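You operate a simulated robot arm through the tools that you are given. There is no shell and no other tool.

The job below is to be done with a simulated robot arm. You get a single attempt, and the scene is never put back.

Task
Set the press up for the pad mould by the chart and push the carriage in.
Fine: the lid is hot, up to 120 degrees: block on it by its rib, both dials; don't start it. The motor stays on.

Only the result counts: the job must be done as asked and must still hold three seconds after the hand-in. Knocking over, shifting, dropping, spilling or breaking anything else fails it. Lids that push on must go on centred and level and be pressed home; caps that screw on are set level and turned clockwise until they are tight.

Robot
A 7-joint arm with a two-finger parallel gripper, fixed in place. Base frame: the origin is on the floor under the middle of its stand, x ahead of it, y to its left, z up; the work surface is at about z = 0.84. Units: m, degrees, N and s.
It reaches about 1.372 m from its shoulder. Its first joint turns from -149.0 to 149.0 degrees. Payload 3.43 kg.
Tool frame: the origin (TCP) lies between the finger pads and is the grasp point; the fingertips stand 0.03 m ahead of it; z points along the fingers, y is the line along which they close. Largest opening 0.094 m; finger width 0.028, thickness 0.01; the body of the gripper, 0.05 by 0.096 m, starts 0.055 m behind the TCP.
Orientation is told as [roll, pitch, yaw] about the base's x, y, z axes, in that order, counted from this pose: with the fingers straight down and closing along the base's y, the tool's x points along the base's -x, its y along +y and its z along -z.

Tools
- The arm moves only by the tool apply_moves. Its argument "increments" is a list of rows, each an object (a shift or turn left out is 0, a gripper value left out holds the last) with "fingers": the finger opening in m, from 0 to 0.094; "dp": the shift along the tool's x, y, z in units of 50 mm (1.0 is 50 mm), a list of three; "angular": the turn, a rotation vector about the tool's x, y, z in units of 4 degrees (1.0 is 4 degrees), a list of three. In form: [{"fingers": fingers, "dp": [dx, dy, dz], "angular": [ax, ay, az]}, ...]. A call has 1 to 20 rows; each row shifts and turns the commanded pose from where the row before left it, along the tool's axes as they then stand. A call with a number of a shift or a turn outside -1 to 1 is refused whole. A row lasts 0.2 s, in which the tool goes at most 0.05 m and 8.6 degrees; a call with a longer step from one row to the next is refused whole, and so is a gripper value outside its range. Where a pose cannot be reached the arm comes as near as it can. A force on the tool above 40 N (or 10 N above the force at the start of the call, whichever is more), or a blocked arm, ends the call early, and 0.2 s more pass. The fingers move at their own pace (about 0.045 m/s each) and stop on an object; they squeeze with about 24 N. The grip force told is the motor's: it shows also when the fingers shut on nothing. Time passes only in rows, and 0.2 s behind the last, so rows that do not move let the fingers close. The reply holds the time, the measured pose of the TCP, the force on the tool along the base axes, the opening and the grip force, in the units named above and with some noise, with the torque about the TCP (base axes, N m) and any sound that the robot's microphone picked up, and new pictures: "pictures" is both (left out), scene, wrist or none.
- Cameras (640 x 400 px; columns grow to the right, rows downward): "scene" is fixed at [0.2218, -0.6496, 1.4289]; the picture's right is [-0.07, -1.00, 0.00], its down [-0.71, 0.05, -0.70] and it looks along [0.70, -0.05, -0.72] (base axes); focal length 256 px, centre (320, 200). "wrist" rides on the gripper at [0.076, 0.014, -0.102] in the tool frame; the picture's right is [-0.18, 0.98, 0.00], its down [-0.75, -0.14, -0.64] and it looks along [-0.63, -0.12, 0.77] (tool axes); focal length 243 px, centre (320, 200). There is no depth. A picture from a camera that has moved, and an enlarged one, comes with that camera's place and axes in the base frame and with its lens.
- enlarge(camera, box): a new picture of the part [left, top, right, bottom] of that camera's present view, enlarged. No time passes.
- sign_off(): hands the job in; it is judged then, once.

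Nothing tells you positions but the pictures and the camera data. Unless the task says otherwise, let go and move clear before handing in.

The tools are called after "Emit:" as a command line: name --argument value ..., lists and objects as JSON in quotes. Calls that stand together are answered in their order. apply_moves: Moves the arm, as the interface text tells. Its arguments: {"type":"object","properties":{"increments":{"type":"array","items":{"type":"object","properties":{"fingers":{"type":"number"},"dp":{"type":"array","items":{"type":"number"}},"angular":{"type":"array","items":{"type":"number"}}}}},"pictures":{"type":"string","enum":["both","scene","wrist","none"]}},"required":["increments"]} The other tools are called the same way: enlarge (camera, box) takes an enlarged picture of a part of a camera's view; sign_off () hands the job in.

At the start:

```text
time: 0.0
ee_pos: [0.8367, -0.5239, 1.1126]
tcp_rot: [0.0, 0.0, 0.0]
force: [-0.5, 0.1, -1.2]
ft_torque: [0.0, 0.02, 0.0]
finger_gap: 0.094
grip_force: 0.0
```

scene: 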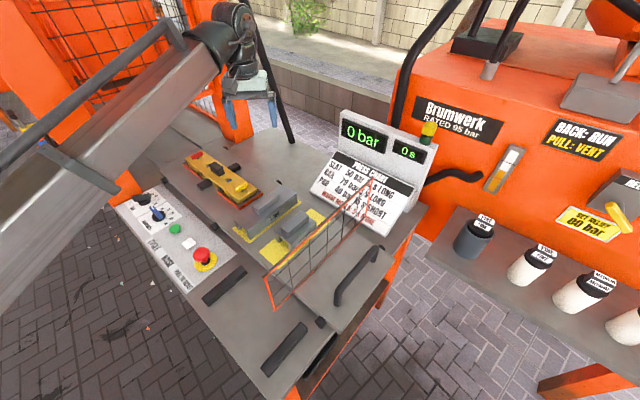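
wrist: 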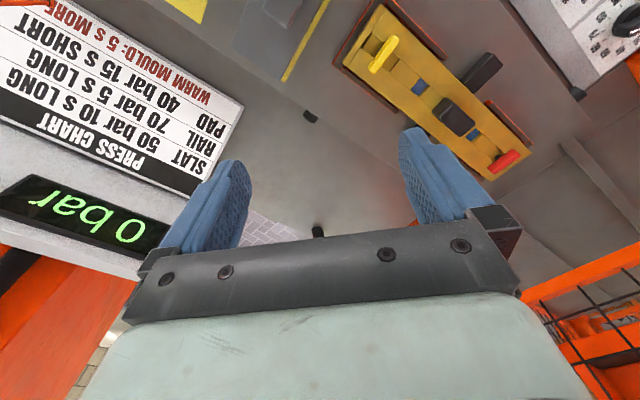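

I see a press station with a control panel, a chart, a mould base and blocks on the table, and a Brumwerk machine to the right. I'll zoom in on the details before moving anything.

Emit:
enlarge --camera "scene" --box '[300, 100, 440, 240]'

Emit:
enlarge --camera "scene" --box '[100, 170, 240, 300]'

Emit:
enlarge --camera "scene" --box '[170, 140, 330, 270]'

Emit:
enlarge --camera "scene" --box '[420, 80, 640, 260]'

Emit:
enlarge --camera "scene" --box '[200, 180, 420, 400]'

Emit:
enlarge --camera "wrist" --box '[330, 0, 640, 200]'

Emit:
enlarge --camera "wrist" --box '[0, 0, 330, 260]'

```text
2.86 times, centred on (370, 170) of scene
camera zoom: at [0.2218, -0.6496, 1.4289], right [-0.07, -1.0, 0.0], down [-0.71, 0.05, -0.7], along [0.7, -0.05, -0.72], focal length 731 px, centre (177, 286)
```

zoom: 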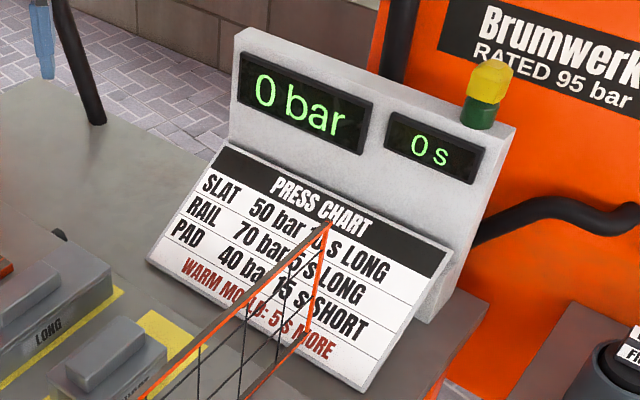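

```text
3.08 times, centred on (170, 235) of scene
camera zoom: at [0.2218, -0.6496, 1.4289], right [-0.07, -1.0, 0.0], down [-0.71, 0.05, -0.7], along [0.7, -0.05, -0.72], focal length 787 px, centre (782, 92)
```

zoom: 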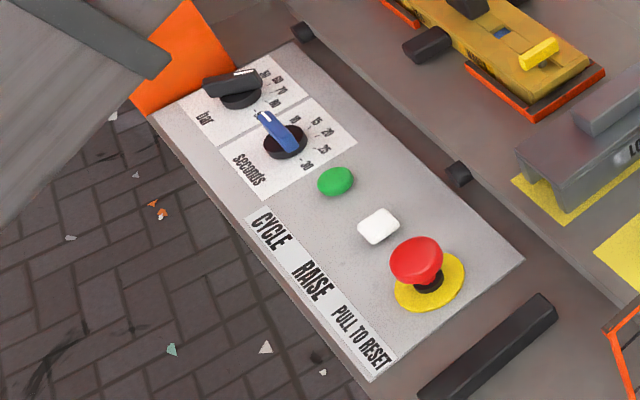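

```text
3.08 times, centred on (250, 205) of scene
camera zoom: at [0.2218, -0.6496, 1.4289], right [-0.07, -1.0, 0.0], down [-0.71, 0.05, -0.7], along [0.7, -0.05, -0.72], focal length 787 px, centre (535, 185)
```

zoom: 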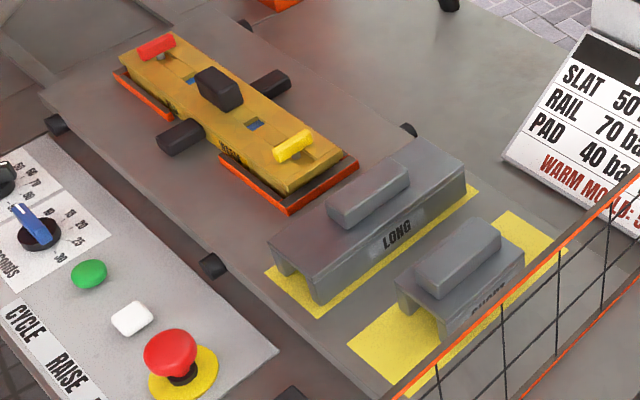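

```text
2.22 times, centred on (530, 170) of scene
camera zoom: at [0.2218, -0.6496, 1.4289], right [-0.07, -1.0, 0.0], down [-0.71, 0.05, -0.7], along [0.7, -0.05, -0.72], focal length 568 px, centre (-147, 267)
```

zoom: 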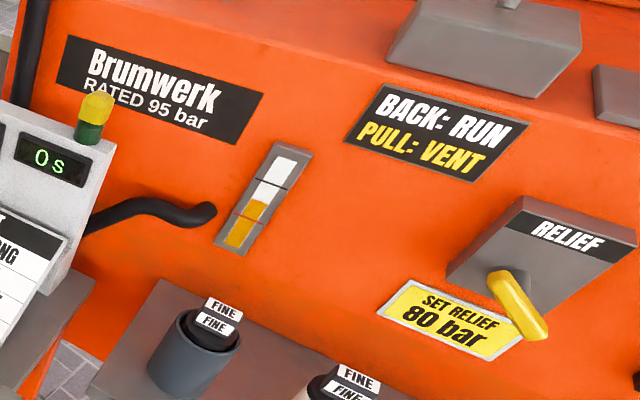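

```text
1.82 times, centred on (310, 290) of scene
camera zoom: at [0.2218, -0.6496, 1.4289], right [-0.07, -1.0, 0.0], down [-0.71, 0.05, -0.7], along [0.7, -0.05, -0.72], focal length 465 px, centre (338, 36)
```

zoom: 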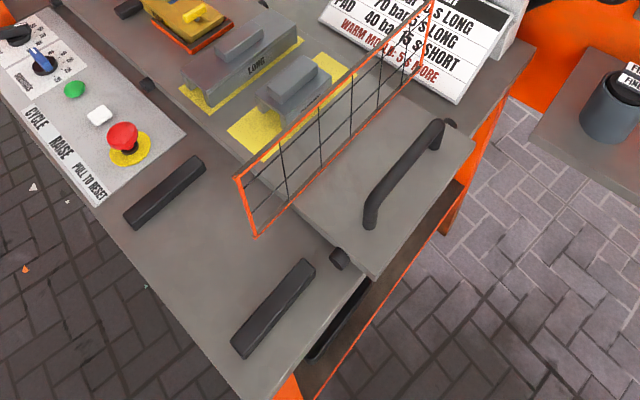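

```text
2.00 times, centred on (485, 100) of wrist
camera zoom: at [0.7611, -0.509, 1.2131], right [0.18, 0.98, 0.0], down [0.75, -0.14, 0.64], along [0.63, -0.12, -0.77], focal length 485 px, centre (-10, 400)
```

zoom: 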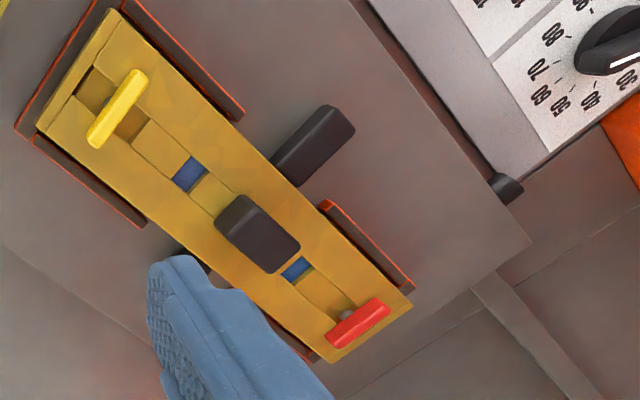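

```text
1.54 times, centred on (165, 130) of wrist
camera zoom: at [0.7611, -0.509, 1.2131], right [0.18, 0.98, 0.0], down [0.75, -0.14, 0.64], along [0.63, -0.12, -0.77], focal length 373 px, centre (558, 308)
```

zoom: 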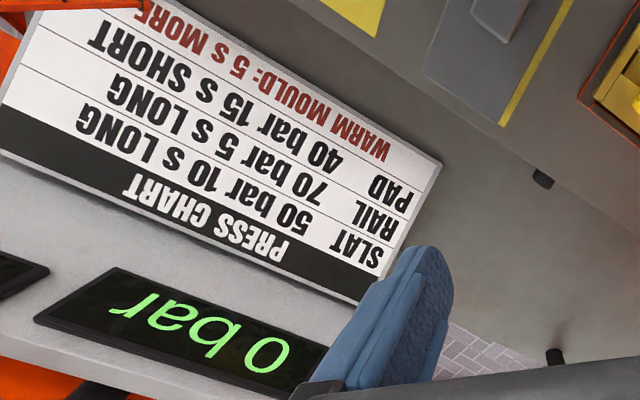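

The chart reads PAD: 40 bar, 15 s, SHORT, with 5 s more for a warm mould. Next I'll look closer at the mould, the dials and the blocks for a mould name or a warm/hot mark.

Emit:
enlarge --camera "wrist" --box '[340, 0, 540, 125]'

Emit:
enlarge --camera "scene" --box '[180, 145, 260, 205]'

Emit:
enlarge --camera "scene" --box '[125, 180, 185, 225]'

Emit:
enlarge --camera "wrist" --box '[520, 0, 640, 75]'

Emit:
enlarge --camera "scene" --box '[0, 0, 320, 200]'

Emit:
enlarge --camera "scene" --box '[230, 180, 330, 280]'

Emit:
enlarge --camera "scene" --box '[430, 190, 640, 350]'

```text
3.20 times, centred on (440, 62) of wrist
camera zoom: at [0.7611, -0.509, 1.2131], right [0.18, 0.98, 0.0], down [0.75, -0.14, 0.64], along [0.63, -0.12, -0.77], focal length 776 px, centre (-64, 640)
```

zoom: 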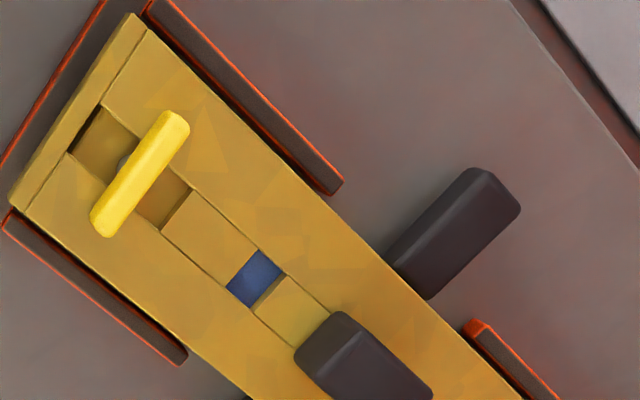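

```text
6.67 times, centred on (220, 175) of scene
camera zoom: at [0.2218, -0.6496, 1.4289], right [-0.07, -1.0, 0.0], down [-0.71, 0.05, -0.7], along [0.7, -0.05, -0.72], focal length 1706 px, centre (987, 367)
```

zoom: 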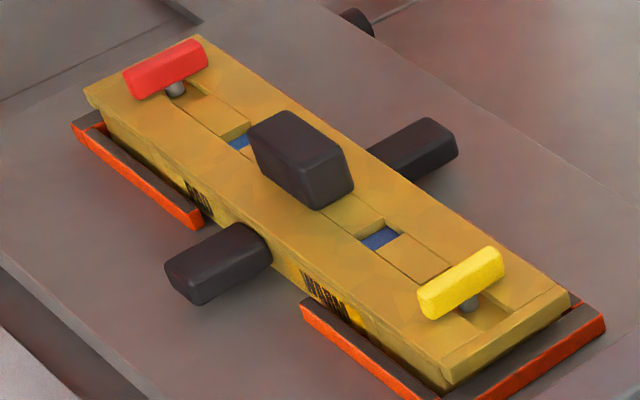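

```text
8.89 times, centred on (155, 202) of scene
camera zoom: at [0.2218, -0.6496, 1.4289], right [-0.07, -1.0, 0.0], down [-0.71, 0.05, -0.7], along [0.7, -0.05, -0.72], focal length 2274 px, centre (1787, 178)
```

zoom: 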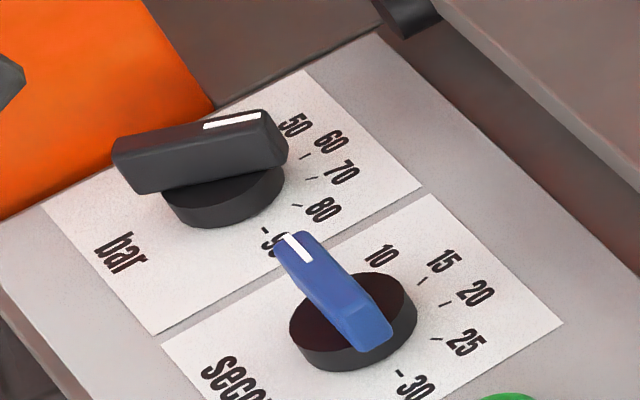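

```text
5.33 times, centred on (580, 38) of wrist
camera zoom: at [0.7611, -0.509, 1.2131], right [0.18, 0.98, 0.0], down [0.75, -0.14, 0.64], along [0.63, -0.12, -0.77], focal length 1294 px, centre (-1067, 1067)
```

zoom: 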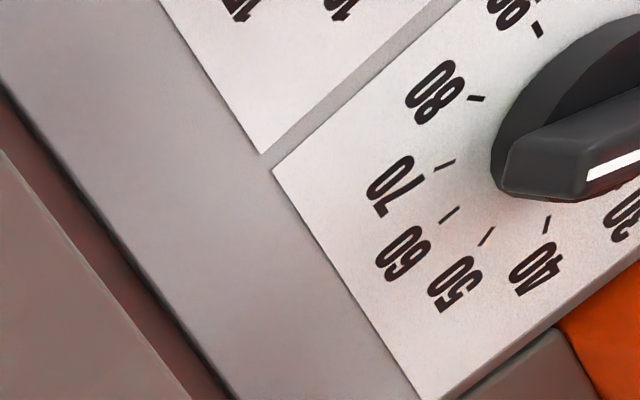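

```text
2.00 times, centred on (160, 100) of scene
camera zoom: at [0.2218, -0.6496, 1.4289], right [-0.07, -1.0, 0.0], down [-0.71, 0.05, -0.7], along [0.7, -0.05, -0.72], focal length 512 px, centre (640, 400)
```

zoom: 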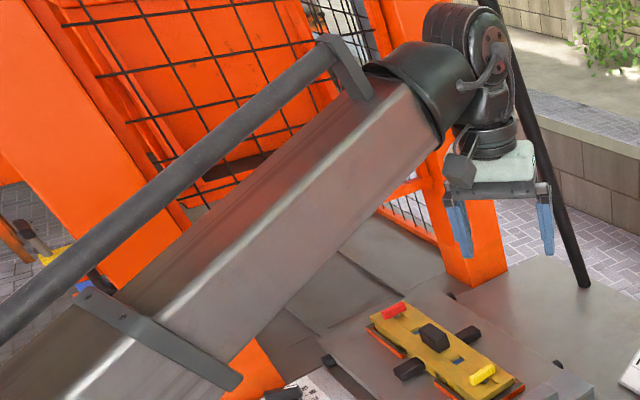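

```text
4.00 times, centred on (280, 230) of scene
camera zoom: at [0.2218, -0.6496, 1.4289], right [-0.07, -1.0, 0.0], down [-0.71, 0.05, -0.7], along [0.7, -0.05, -0.72], focal length 1023 px, centre (480, 80)
```

zoom: 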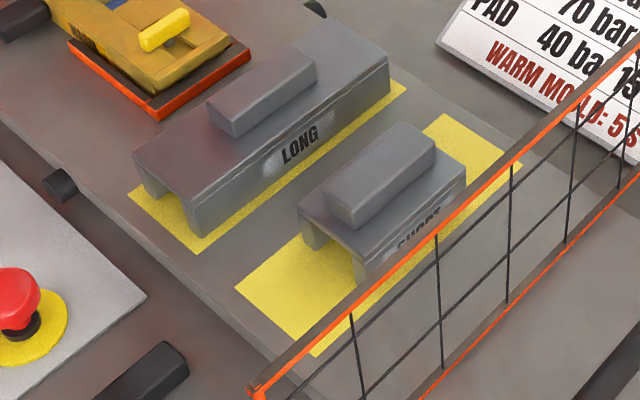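

```text
2.50 times, centred on (535, 270) of scene
camera zoom: at [0.2218, -0.6496, 1.4289], right [-0.07, -1.0, 0.0], down [-0.71, 0.05, -0.7], along [0.7, -0.05, -0.72], focal length 640 px, centre (-218, 25)
```

zoom: 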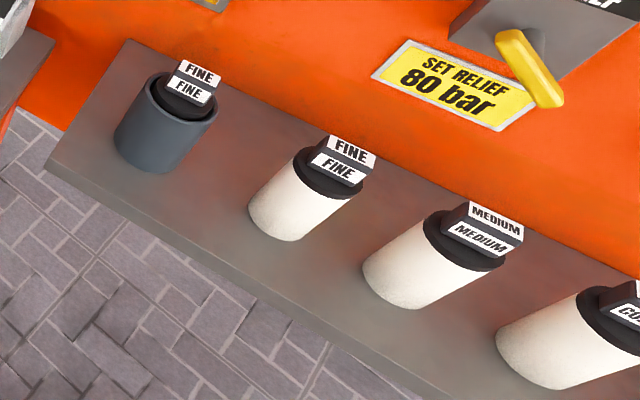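

The mould seems to carry "PAD" and "WARM" on its near side, and the short block sits nearest the guard. I'll move the wrist camera closer to the mould and panel to confirm and measure.

Emit:
apply_moves --increments '[{"dp": [0.457, 0.58, 0.0]}, {"dp": [0.457, 0.58, 0.0]}, {"dp": [0.457, 0.58, 0.0]}, {"dp": [0.457, 0.58, 0.0]}, {"dp": [0.457, 0.58, 0.0]}, {"dp": [0.457, 0.58, 0.0]}, {"dp": [0, 0, 0]}]' --pictures "both"

```text
time: 1.6
ee_pos: [0.6984, -0.3485, 1.1114]
tcp_rot: [0.0, 0.0, 0.0]
force: [0.0, -0.3, -0.2]
ft_torque: [0.01, 0.01, -0.03]
finger_gap: 0.0939
grip_force: 0.0
camera wrist: at [0.6221, -0.3346, 1.2134], right [0.18, 0.98, 0.0], down [0.75, -0.14, 0.64], along [0.63, -0.12, -0.77], focal length 243 px, centre (320, 200)
```

scene: 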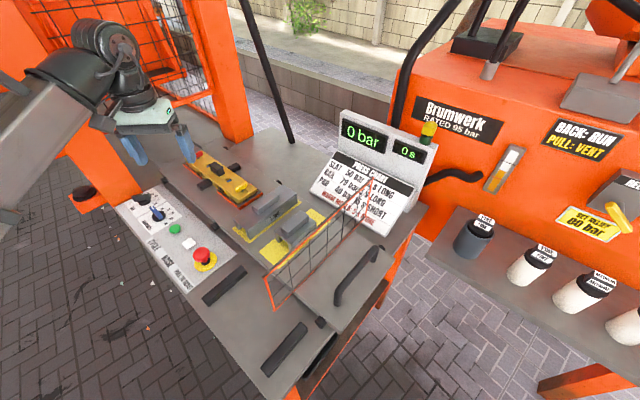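
wrist: 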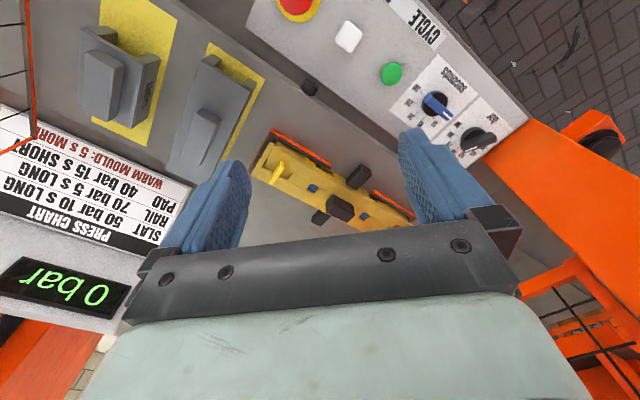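

The wrist view now shows blocks, mould and panel together. I'll enlarge each.

Emit:
enlarge --camera "wrist" --box '[240, 120, 420, 232]'

Emit:
enlarge --camera "wrist" --box '[380, 50, 540, 150]'

Emit:
enlarge --camera "wrist" --box '[50, 0, 290, 150]'

Emit:
enlarge --camera "scene" --box '[0, 0, 320, 200]'

Emit:
enlarge --camera "scene" --box '[120, 180, 200, 230]'

```text
3.56 times, centred on (330, 176) of wrist
camera zoom: at [0.6221, -0.3346, 1.2134], right [0.18, 0.98, 0.0], down [0.75, -0.14, 0.64], along [0.63, -0.12, -0.77], focal length 863 px, centre (284, 285)
```

zoom: 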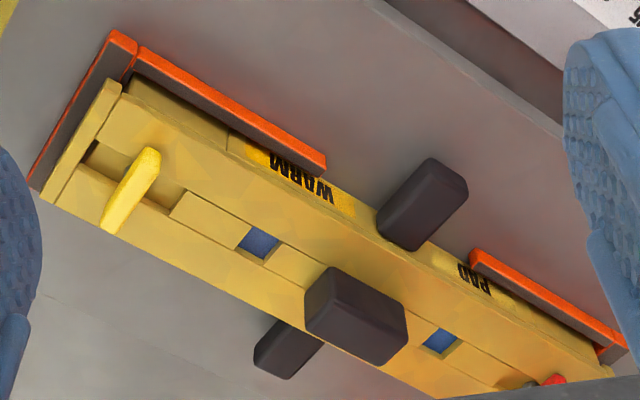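

```text
4.00 times, centred on (460, 100) of wrist
camera zoom: at [0.6221, -0.3346, 1.2134], right [0.18, 0.98, 0.0], down [0.75, -0.14, 0.64], along [0.63, -0.12, -0.77], focal length 970 px, centre (-240, 600)
```

zoom: 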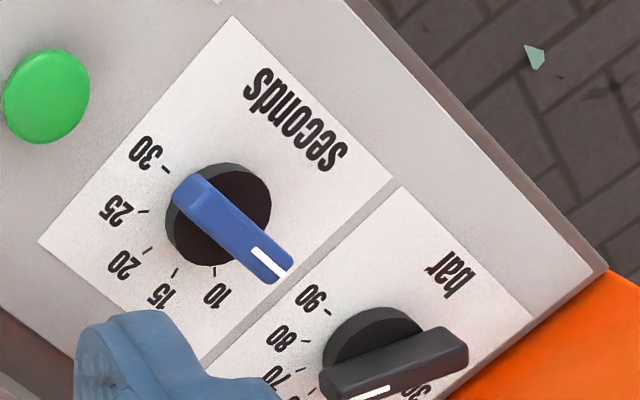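

```text
2.67 times, centred on (170, 75) of wrist
camera zoom: at [0.6221, -0.3346, 1.2134], right [0.18, 0.98, 0.0], down [0.75, -0.14, 0.64], along [0.63, -0.12, -0.77], focal length 647 px, centre (720, 533)
```

zoom: 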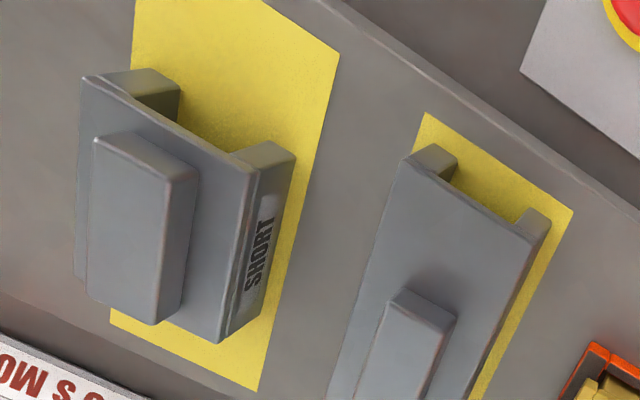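

```text
2.00 times, centred on (160, 100) of scene
camera zoom: at [0.2218, -0.6496, 1.4289], right [-0.07, -1.0, 0.0], down [-0.71, 0.05, -0.7], along [0.7, -0.05, -0.72], focal length 512 px, centre (640, 400)
```

zoom: 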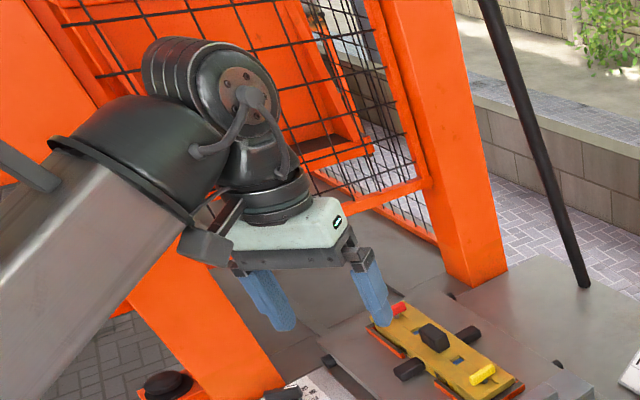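

```text
8.00 times, centred on (160, 205) of scene
camera zoom: at [0.2218, -0.6496, 1.4289], right [-0.07, -1.0, 0.0], down [-0.71, 0.05, -0.7], along [0.7, -0.05, -0.72], focal length 2047 px, centre (1600, 160)
```

zoom: 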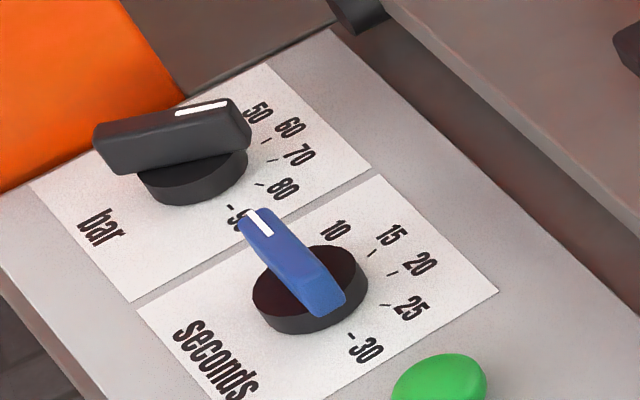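

The mould reads PAD and WARM, so the settings are 40 bar, 15 + 5 = 20 s, and the SHORT block. The press stands about 45° to the base, so I'll turn the gripper 45° to line up with it and look again.

Emit:
apply_moves --increments '[{"dp": [0.6, 0.3, 0]}, {"dp": [0.6, 0.3, 0]}, {"angular": [0, 0, 1]}, {"angular": [0, 0, 1]}, {"angular": [0, 0, 1]}, {"angular": [0, 0, 1]}, {"angular": [0, 0, 1]}, {"angular": [0, 0, 1]}, {"angular": [0, 0, 1]}, {"angular": [0, 0, 1]}, {"angular": [0, 0, 1]}, {"angular": [0, 0, 1]}, {"angular": [0, 0, 1]}, {"angular": [0, 0, 0.25]}, {"dp": [0, 0, 0]}]' --pictures "both"

```text
time: 2.2
ee_pos: [0.6441, -0.3218, 1.1116]
tcp_rot: [-0.3, -0.6, 0.1]
force: [7.0, -3.9, -11.5]
ft_torque: [0.15, -0.15, 0.08]
finger_gap: 0.0941
grip_force: 0.1
stopped in row 3: the force on the tool passed its limit at 50 N (the readings are from after the stop); the commanded pose is now the measured one
camera wrist: at [0.5677, -0.3074, 1.2127], right [0.18, 0.98, 0.0], down [0.75, -0.14, 0.65], along [0.64, -0.12, -0.76], focal length 243 px, centre (320, 200)
```

scene: 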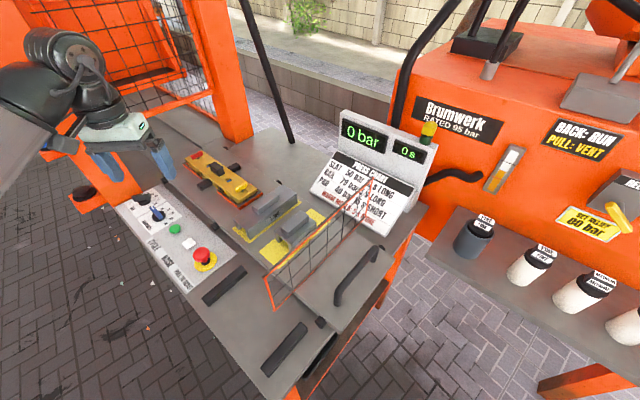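
wrist: 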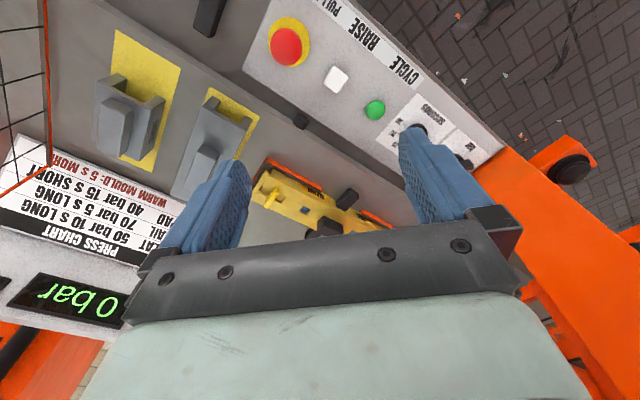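

Something touched the tool or wrist on that move, probably the orange press post on the left. I'll look closely before moving further.

Emit:
enlarge --camera "scene" --box '[0, 0, 240, 220]'

Emit:
enlarge --camera "wrist" --box '[380, 100, 640, 400]'

```text
1.82 times, centred on (120, 110) of scene
camera zoom: at [0.2218, -0.6496, 1.4289], right [-0.07, -1.0, 0.0], down [-0.71, 0.05, -0.7], along [0.7, -0.05, -0.72], focal length 465 px, centre (684, 364)
```

zoom: 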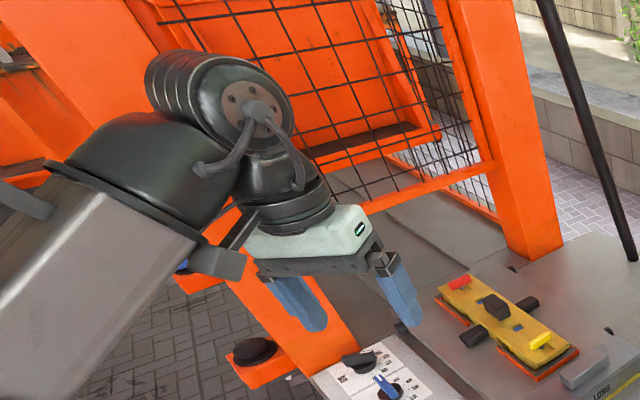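

```text
1.33 times, centred on (510, 250) of wrist
camera zoom: at [0.5677, -0.3074, 1.2127], right [0.18, 0.98, 0.0], down [0.75, -0.14, 0.65], along [0.64, -0.12, -0.76], focal length 324 px, centre (67, 133)
```

zoom: 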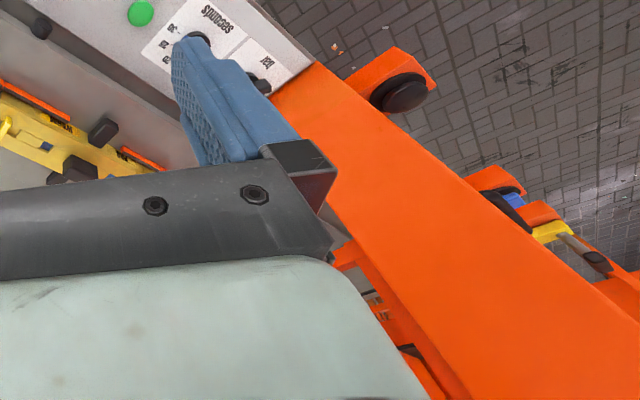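

The camera box on the gripper hangs under the forearm, and it likely touched the forearm when the arm drew in and turned. I'll back out and up, correct the small tilt, and turn the other way so the camera faces away from the arm.

Emit:
apply_moves --increments '[{"dp": [-0.48, -0.4, -0.2]}, {"dp": [-0.48, -0.4, -0.2]}, {"dp": [-0.48, -0.4, -0.2]}, {"dp": [-0.48, -0.4, -0.2], "angular": [-0.075, 0.15, 0]}, {"dp": [-0.48, -0.4, -0.2]}, {"dp": [0, 0, 0]}]' --pictures "scene"

```text
time: 3.6
ee_pos: [0.7646, -0.4219, 1.1626]
tcp_rot: [0.1, 0.1, -0.1]
force: [0.3, -0.4, -0.2]
ft_torque: [0.0, 0.07, -0.01]
finger_gap: 0.0939
grip_force: 0.1
```

scene: 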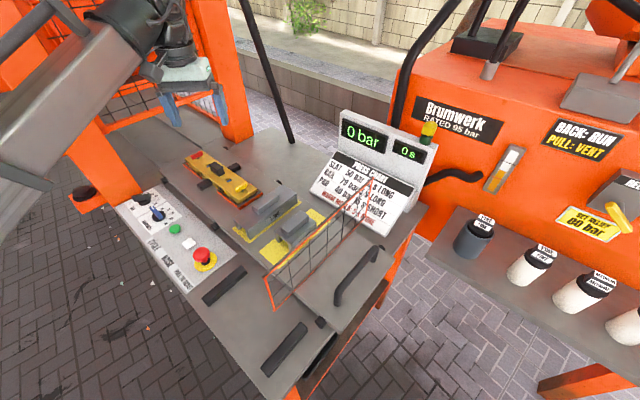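

Free again with no force. Now I'll turn the tool +45° (counter-clockwise in the base) so the camera looks along the press axis.

Emit:
apply_moves --increments '[{"angular": [0, 0, -1]}, {"angular": [0, 0, -1]}, {"angular": [0, 0, -1]}, {"angular": [0, 0, -1]}, {"angular": [0, 0, -1]}, {"angular": [0, 0, -1]}, {"angular": [0, 0, -1]}, {"angular": [0, 0, -1]}, {"angular": [0, 0, -1]}, {"angular": [0, 0, -1]}, {"angular": [0, 0, -1]}, {"angular": [0, 0, -0.25]}, {"dp": [0, 0, 0]}]' --pictures "both"

```text
time: 6.4
ee_pos: [0.7639, -0.4217, 1.1626]
tcp_rot: [0.3, 0.0, 45.1]
force: [-0.4, 0.6, 0.0]
ft_torque: [0.0, -0.02, 0.0]
finger_gap: 0.094
grip_force: 0.2
camera wrist: at [0.7004, -0.4658, 1.2647], right [-0.57, 0.82, 0.0], down [0.63, 0.43, 0.64], along [0.53, 0.36, -0.77], focal length 243 px, centre (320, 200)
```

scene: 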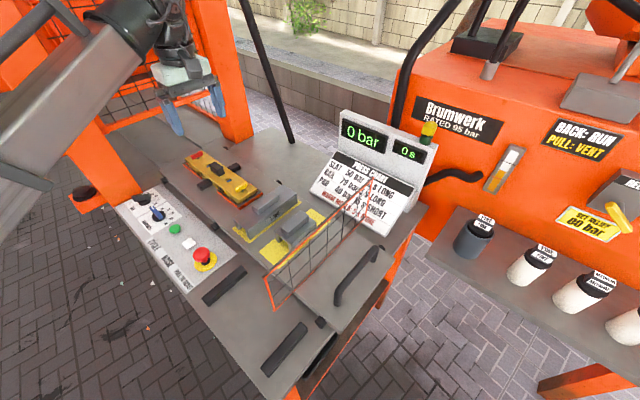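
wrist: 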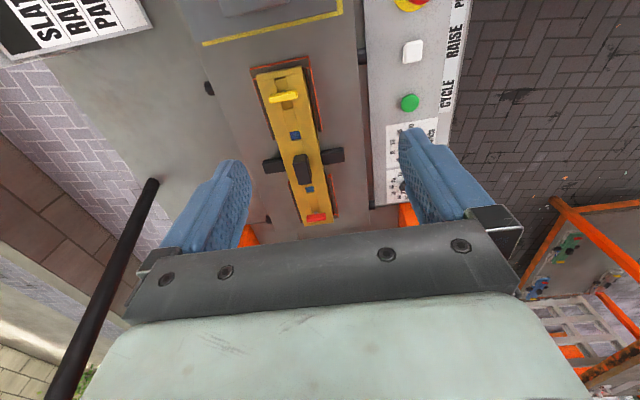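

Good clean view along the press. I'll enlarge the mould and the area around it to measure.

Emit:
enlarge --camera "wrist" --box '[220, 50, 380, 232]'

Emit:
enlarge --camera "wrist" --box '[180, 0, 380, 125]'

Emit:
enlarge --camera "scene" --box '[80, 80, 320, 240]'

```text
2.20 times, centred on (300, 141) of wrist
camera zoom: at [0.7004, -0.4658, 1.2647], right [-0.57, 0.82, 0.0], down [0.63, 0.43, 0.64], along [0.53, 0.36, -0.77], focal length 533 px, centre (364, 330)
```

zoom: 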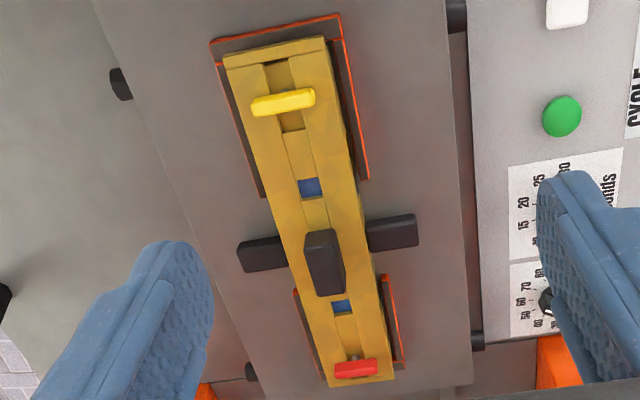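

```text
3.20 times, centred on (280, 62) of wrist
camera zoom: at [0.7004, -0.4658, 1.2647], right [-0.57, 0.82, 0.0], down [0.63, 0.43, 0.64], along [0.53, 0.36, -0.77], focal length 776 px, centre (448, 640)
```

zoom: 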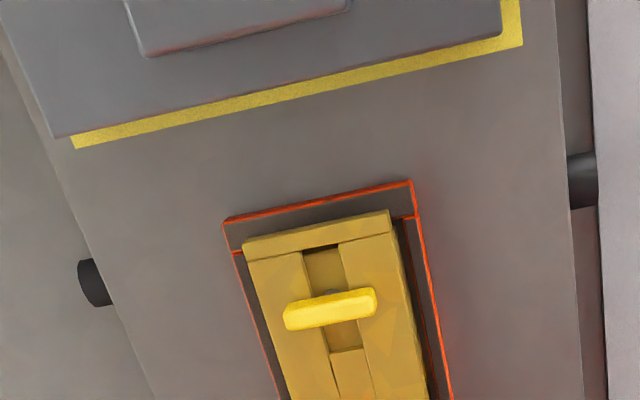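

```text
2.50 times, centred on (200, 160) of scene
camera zoom: at [0.2218, -0.6496, 1.4289], right [-0.07, -1.0, 0.0], down [-0.71, 0.05, -0.7], along [0.7, -0.05, -0.72], focal length 640 px, centre (620, 300)
```

zoom: 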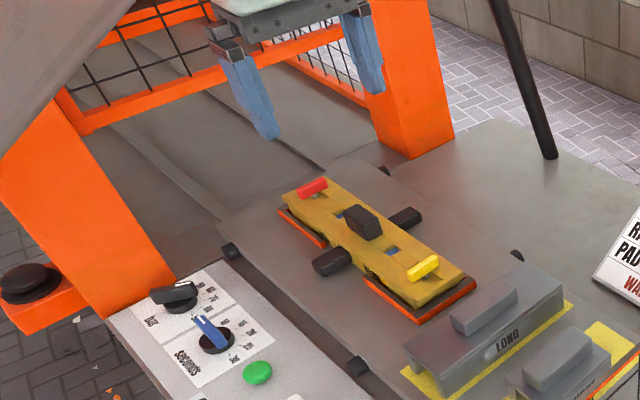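

The mould is about 0.32 × 0.07 m, centred near (0.917, -0.355), top at z≈0.875, aligned at 45°. I'll move in closer over it to see the lid's knob and latches.

Emit:
apply_moves --increments '[{"dp": [-0.2, -0.2, 0.775]}, {"dp": [-0.2, -0.2, 0.775]}, {"dp": [-0.2, -0.2, 0.775]}, {"dp": [-0.2, -0.2, 0.775]}, {"dp": [0, 0, 0]}]' --pictures "wrist"

Emit:
enlarge --camera "wrist" --box '[210, 60, 410, 232]'

```text
time: 7.6
ee_pos: [0.8198, -0.422, 1.0065]
tcp_rot: [0.0, -0.1, 45.0]
force: [-0.7, 0.9, 0.1]
ft_torque: [-0.02, 0.01, -0.01]
finger_gap: 0.0938
grip_force: 0.0
camera wrist: at [0.7566, -0.4645, 1.1089], right [-0.57, 0.82, 0.0], down [0.63, 0.43, 0.64], along [0.53, 0.36, -0.77], focal length 243 px, centre (320, 200)
```

wrist: 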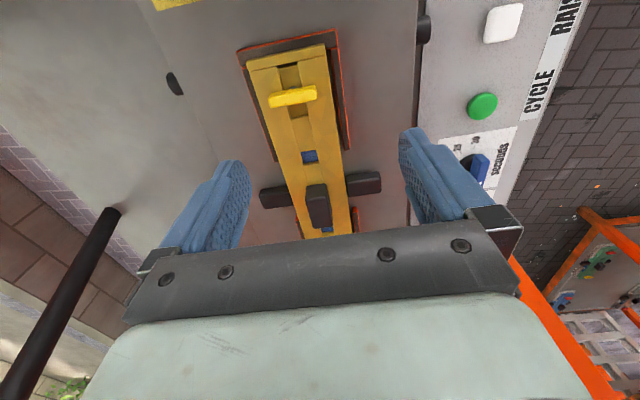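

```text
2.33 times, centred on (310, 146) of wrist
camera zoom: at [0.7566, -0.4645, 1.1089], right [-0.57, 0.82, 0.0], down [0.63, 0.43, 0.64], along [0.53, 0.36, -0.77], focal length 564 px, centre (343, 326)
```

zoom: 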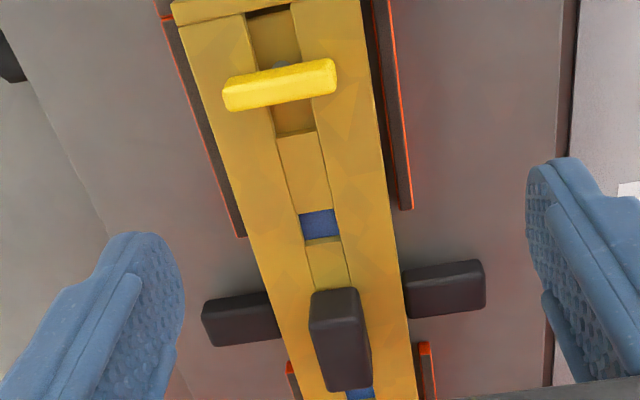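

I'll zoom in further on the knob to work out its footprint and height.

Emit:
enlarge --camera "wrist" --box '[270, 150, 370, 240]'

Emit:
enlarge --camera "scene" --box '[195, 155, 245, 195]'

Emit:
enlarge --camera "scene" --box '[225, 185, 325, 265]'

```text
4.44 times, centred on (320, 195) of wrist
camera zoom: at [0.7566, -0.4645, 1.1089], right [-0.57, 0.82, 0.0], down [0.63, 0.43, 0.64], along [0.53, 0.36, -0.77], focal length 1078 px, centre (320, 222)
```

zoom: 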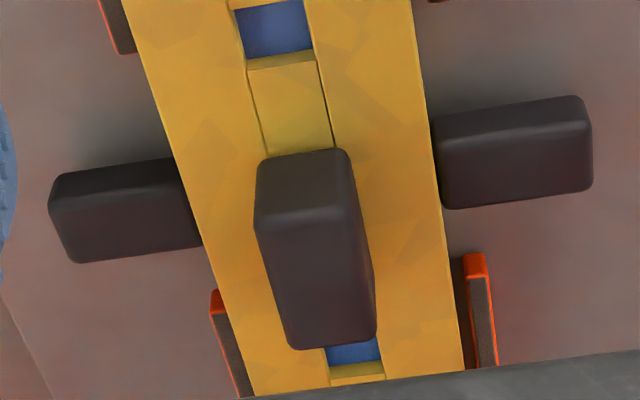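

```text
10.00 times, centred on (220, 175) of scene
camera zoom: at [0.2218, -0.6496, 1.4289], right [-0.07, -1.0, 0.0], down [-0.71, 0.05, -0.7], along [0.7, -0.05, -0.72], focal length 2558 px, centre (1320, 450)
```

zoom: 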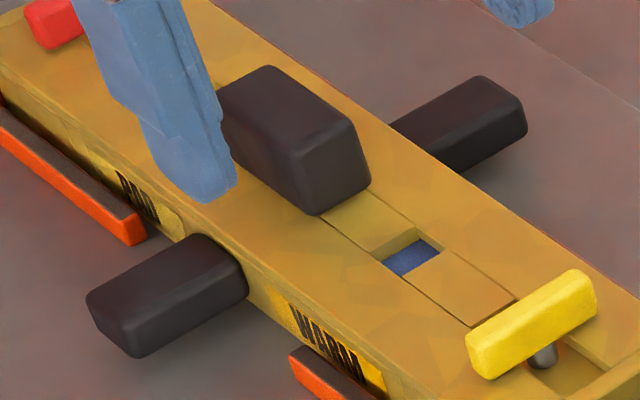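

```text
5.00 times, centred on (275, 225) of scene
camera zoom: at [0.2218, -0.6496, 1.4289], right [-0.07, -1.0, 0.0], down [-0.71, 0.05, -0.7], along [0.7, -0.05, -0.72], focal length 1279 px, centre (545, 75)
```

zoom: 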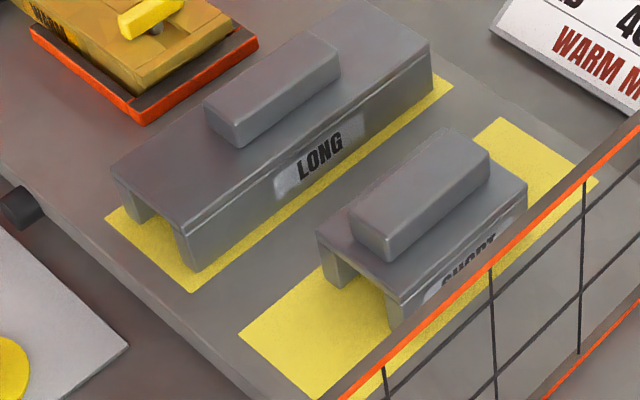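

The knob is about 48 × 24 mm and 25 mm high, and the SHORT block's channel should straddle it lengthwise between the red and yellow handles. I'll move over to the SHORT block and turn so the fingers close across its rib, with the camera facing away from the arm.

Emit:
apply_moves --increments '[{"dp": [0.703, -0.218, -0.267]}, {"dp": [0.703, -0.218, -0.267]}, {"dp": [0.703, -0.218, -0.267]}, {"dp": [0.703, -0.218, -0.267]}, {"dp": [0.703, -0.218, -0.267]}, {"dp": [0.703, -0.218, -0.267]}, {"dp": [0.703, -0.218, -0.267]}, {"dp": [0, 0, 0]}, {"angular": [0, 0, -1]}, {"angular": [0, 0, -1]}, {"angular": [0, 0, -1]}, {"angular": [0, 0, -1]}, {"angular": [0, 0, -1]}, {"angular": [0, 0, -1]}, {"angular": [0, 0, -1]}, {"angular": [0, 0, -1]}, {"angular": [0, 0, -1]}, {"angular": [0, 0, -1]}, {"angular": [0, 0, -1]}, {"angular": [0, 0, -1]}]' --pictures "scene"

```text
time: 11.8
ee_pos: [0.7014, -0.6496, 1.1012]
tcp_rot: [0.0, -0.1, 93.1]
force: [-1.0, -0.5, -0.4]
ft_torque: [0.01, 0.03, 0.0]
finger_gap: 0.0943
grip_force: 0.0
```

scene: 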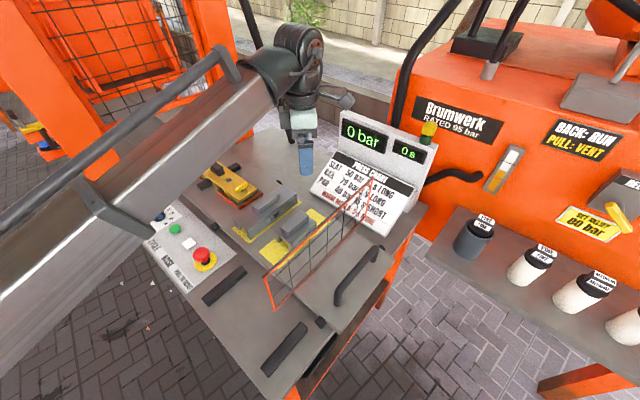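

Rotating well with no contact. I'll finish the turn to 135°.

Emit:
apply_moves --increments '[{"angular": [0, 0, -1]}, {"angular": [0, 0, -1]}, {"angular": [0, 0, -1]}, {"angular": [0, 0, -1]}, {"angular": [0, 0, -1]}, {"angular": [0, 0, -1]}, {"angular": [0, 0, -1]}, {"angular": [0, 0, -1]}, {"angular": [0, 0, -1]}, {"angular": [0, 0, -1]}, {"angular": [0, 0, -0.5]}, {"dp": [0, 0, 0]}]' --pictures "both"

Emit:
enlarge --camera "wrist" --box '[180, 20, 460, 195]'

```text
time: 14.4
ee_pos: [0.7076, -0.6427, 1.1004]
tcp_rot: [-0.2, -0.2, 128.1]
force: [-1.2, -0.2, -0.3]
ft_torque: [0.0, 0.03, -0.01]
finger_gap: 0.0939
grip_force: 0.1
out of reach, approached as far as the arm can: row 9, 10
camera wrist: at [0.7433, -0.7118, 1.2024], right [-0.89, -0.46, 0.0], down [-0.35, 0.68, 0.64], along [-0.3, 0.57, -0.76], focal length 243 px, centre (320, 200)
```

scene: 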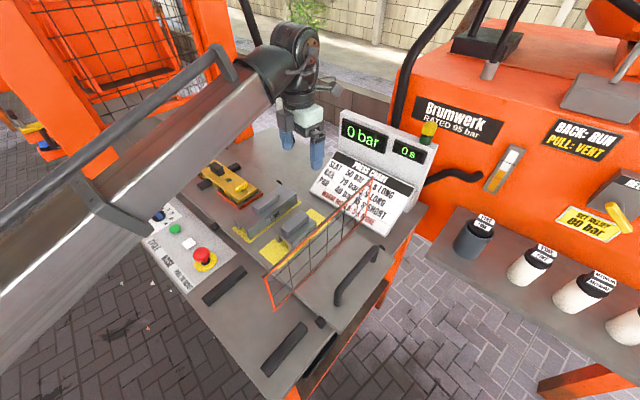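
wrist: 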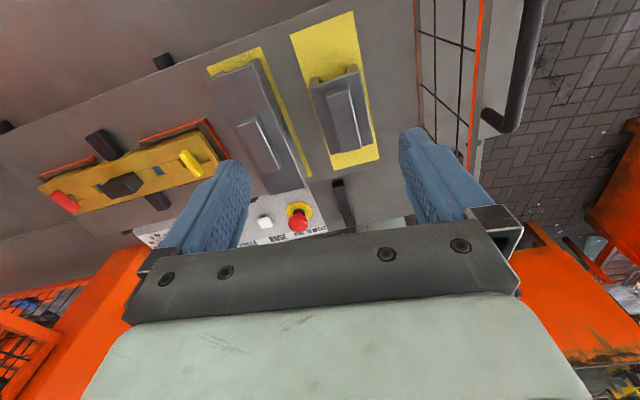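

```text
2.29 times, centred on (320, 108) of wrist
camera zoom: at [0.7433, -0.7118, 1.2024], right [-0.89, -0.46, 0.0], down [-0.35, 0.68, 0.64], along [-0.3, 0.57, -0.76], focal length 555 px, centre (320, 411)
```

zoom: 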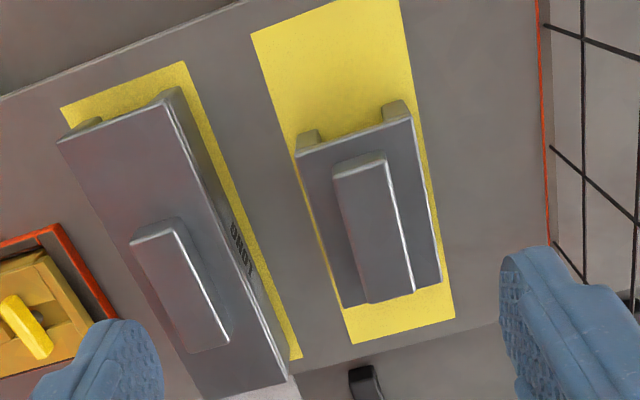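

The arm stops at 128° here (a joint limit), 7° short, which still grips the rib since the fingers will square the block up. I'll zoom on the SHORT block to measure the rib height.

Emit:
enlarge --camera "wrist" --box '[290, 40, 390, 170]'

Emit:
enlarge --camera "scene" --box '[265, 200, 330, 255]'

```text
3.08 times, centred on (340, 105) of wrist
camera zoom: at [0.7433, -0.7118, 1.2024], right [-0.89, -0.46, 0.0], down [-0.35, 0.68, 0.64], along [-0.3, 0.57, -0.76], focal length 746 px, centre (258, 492)
```

zoom: 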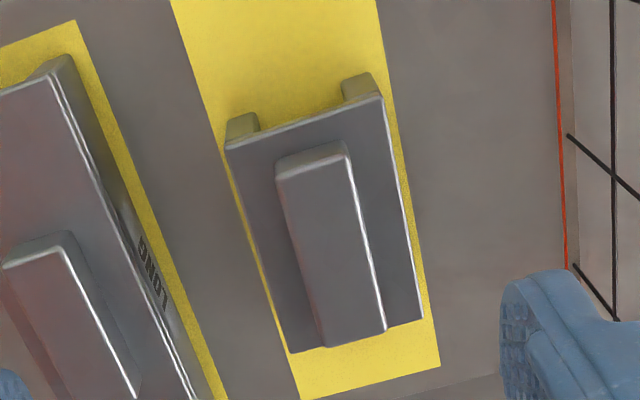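

```text
7.27 times, centred on (298, 228) of scene
camera zoom: at [0.2218, -0.6496, 1.4289], right [-0.07, -1.0, 0.0], down [-0.71, 0.05, -0.7], along [0.7, -0.05, -0.72], focal length 1861 px, centre (484, 0)
```

zoom: 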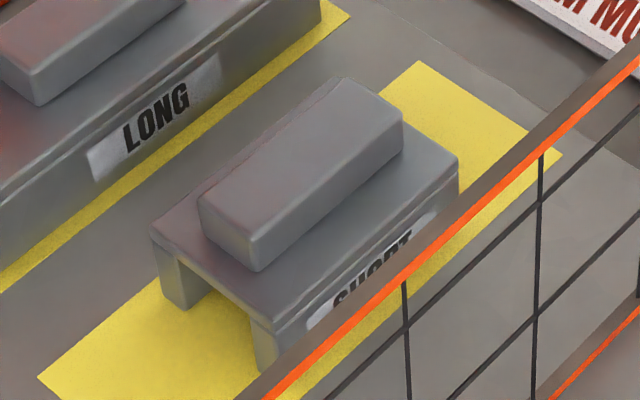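

Rib top is about z 0.893 and the plate top about 0.876, with the block centred near (0.656, -0.614). I'll back the yaw off the limit and check where the arm really is.

Emit:
apply_moves --increments '[{"angular": [0, 0, 1], "fingers": 0.075}, {"angular": [0, 0, 0.75]}, {"dp": [0, 0, 0]}]' --pictures "none"

```text
time: 15.2
ee_pos: [0.7091, -0.6438, 1.1008]
tcp_rot: [-0.1, -0.1, 123.1]
force: [-0.4, -0.4, -0.4]
ft_torque: [0.0, 0.0, -0.06]
finger_gap: 0.0752
grip_force: 0.1
```

Yaw is now 123.1° and under control. I'll move above the SHORT block and try a bit more yaw there.

Emit:
apply_moves --increments '[{"dp": [-0.27, 0.141, 0.5]}, {"dp": [-0.27, 0.141, 0.5]}, {"dp": [-0.27, 0.141, 0.5]}, {"dp": [-0.27, 0.141, 0.5]}, {"angular": [0, 0, -1]}, {"dp": [0, 0, 0]}]' --pictures "both"

Emit:
enlarge --camera "wrist" --box '[230, 60, 430, 235]'

```text
time: 16.6
ee_pos: [0.654, -0.6128, 1.0011]
tcp_rot: [-0.1, -0.2, 127.0]
force: [-0.4, 0.8, -0.1]
ft_torque: [0.02, 0.0, 0.0]
finger_gap: 0.0752
grip_force: 0.0
camera wrist: at [0.6892, -0.6817, 1.1028], right [-0.89, -0.45, 0.0], down [-0.34, 0.68, 0.64], along [-0.29, 0.58, -0.76], focal length 243 px, centre (320, 200)
```

scene: 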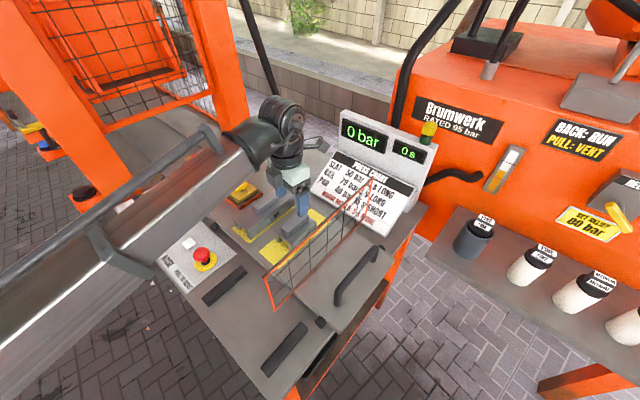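
wrist: 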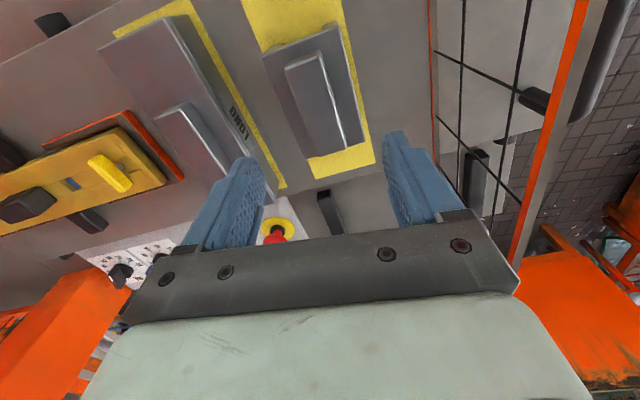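

```text
2.29 times, centred on (330, 148) of wrist
camera zoom: at [0.6892, -0.6817, 1.1028], right [-0.89, -0.45, 0.0], down [-0.34, 0.68, 0.64], along [-0.29, 0.58, -0.76], focal length 555 px, centre (297, 320)
```

zoom: 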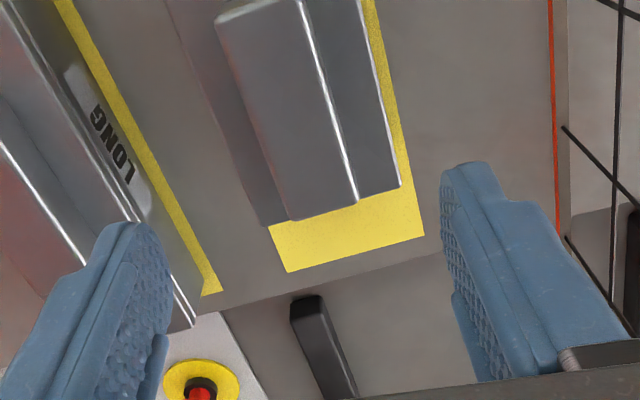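

The rib centre computes to (0.656, -0.614), within 2 mm of the TCP. I'll descend slowly with the fingers astride the rib.

Emit:
apply_moves --increments '[{"dp": [0.04, -0.02, 0.4]}, {"dp": [0, 0, 0.4]}, {"dp": [0, 0, 0.4]}, {"dp": [0, 0, 0.4]}, {"dp": [0, 0, 0.12]}, {"dp": [0, 0, 0]}]' --pictures "both"

Emit:
enlarge --camera "scene" --box '[255, 150, 345, 250]'

```text
time: 18.0
ee_pos: [0.6573, -0.6125, 0.9157]
tcp_rot: [-0.1, -0.1, 127.1]
force: [0.3, 0.0, 0.4]
ft_torque: [0.01, 0.02, -0.03]
finger_gap: 0.0749
grip_force: 0.0
camera wrist: at [0.6907, -0.6826, 1.0168], right [-0.89, -0.45, 0.0], down [-0.34, 0.68, 0.64], along [-0.29, 0.58, -0.76], focal length 243 px, centre (320, 200)
```

scene: 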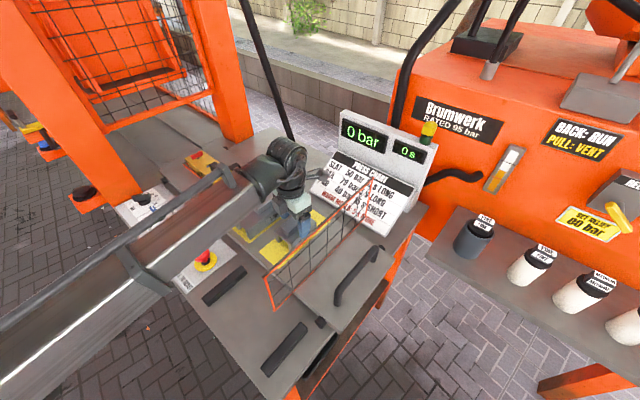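
wrist: 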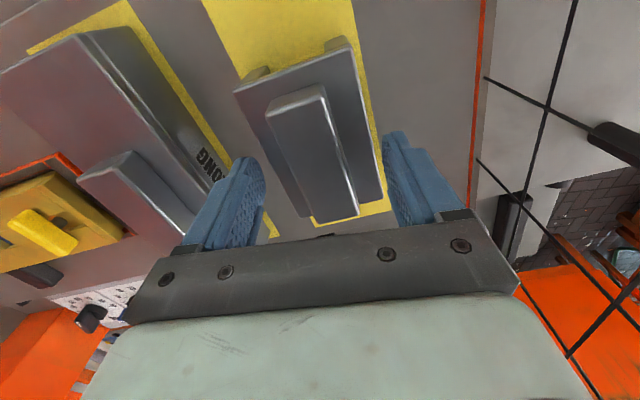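

```text
4.00 times, centred on (300, 200) of scene
camera zoom: at [0.2218, -0.6496, 1.4289], right [-0.07, -1.0, 0.0], down [-0.71, 0.05, -0.7], along [0.7, -0.05, -0.72], focal length 1023 px, centre (400, 200)
```

zoom: 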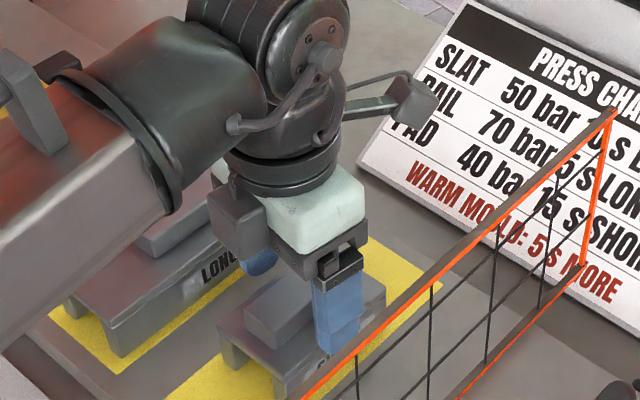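

Fingers are astride the rib with nothing touching. I'll ease down the last few millimetres and close.

Emit:
apply_moves --increments '[{"dp": [0, 0, 0.04]}, {"dp": [0, 0, 0.04]}, {"dp": [0, 0, 0.04]}, {"dp": [0, 0, 0]}]' --pictures "none"

```text
time: 19.0
ee_pos: [0.6569, -0.6126, 0.9097]
tcp_rot: [-0.1, -0.2, 127.1]
force: [-0.4, 0.8, 0.0]
ft_torque: [-0.02, 0.0, 0.03]
finger_gap: 0.0751
grip_force: 0.1
```

Emit:
apply_moves --increments '[{"dp": [0, 0, 0.03]}, {"dp": [0, 0, 0]}]' --pictures "none"

Emit:
apply_moves --increments '[{"dp": [0, 0, 0.03]}, {"dp": [0, 0, 0]}]' --pictures "wrist"

Emit:
enlarge --camera "wrist" --box '[210, 70, 430, 240]'

```text
time: 19.6
ee_pos: [0.6562, -0.6124, 0.9079]
tcp_rot: [0.0, -0.2, 127.1]
force: [-0.4, -0.1, 0.2]
ft_torque: [0.02, 0.04, -0.02]
finger_gap: 0.0749
grip_force: 0.1
```

```text
time: 20.2
ee_pos: [0.6568, -0.6132, 0.9065]
tcp_rot: [-0.1, -0.1, 127.1]
force: [0.3, -0.4, 0.5]
ft_torque: [0.0, 0.02, 0.04]
finger_gap: 0.0748
grip_force: 0.1
camera wrist: at [0.6914, -0.6825, 1.0077], right [-0.89, -0.45, 0.0], down [-0.34, 0.68, 0.64], along [-0.29, 0.58, -0.76], focal length 243 px, centre (320, 200)
```

wrist: 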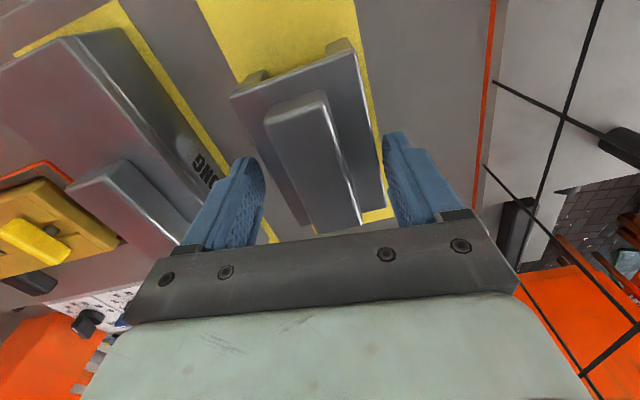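

```text
2.35 times, centred on (320, 155) of wrist
camera zoom: at [0.6914, -0.6825, 1.0077], right [-0.89, -0.45, 0.0], down [-0.34, 0.68, 0.64], along [-0.29, 0.58, -0.76], focal length 571 px, centre (320, 306)
```

zoom: 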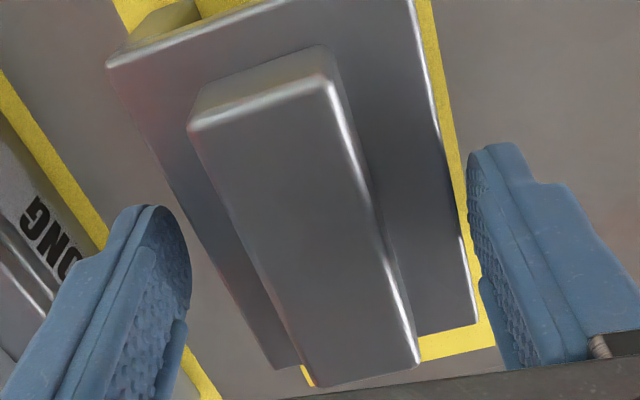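

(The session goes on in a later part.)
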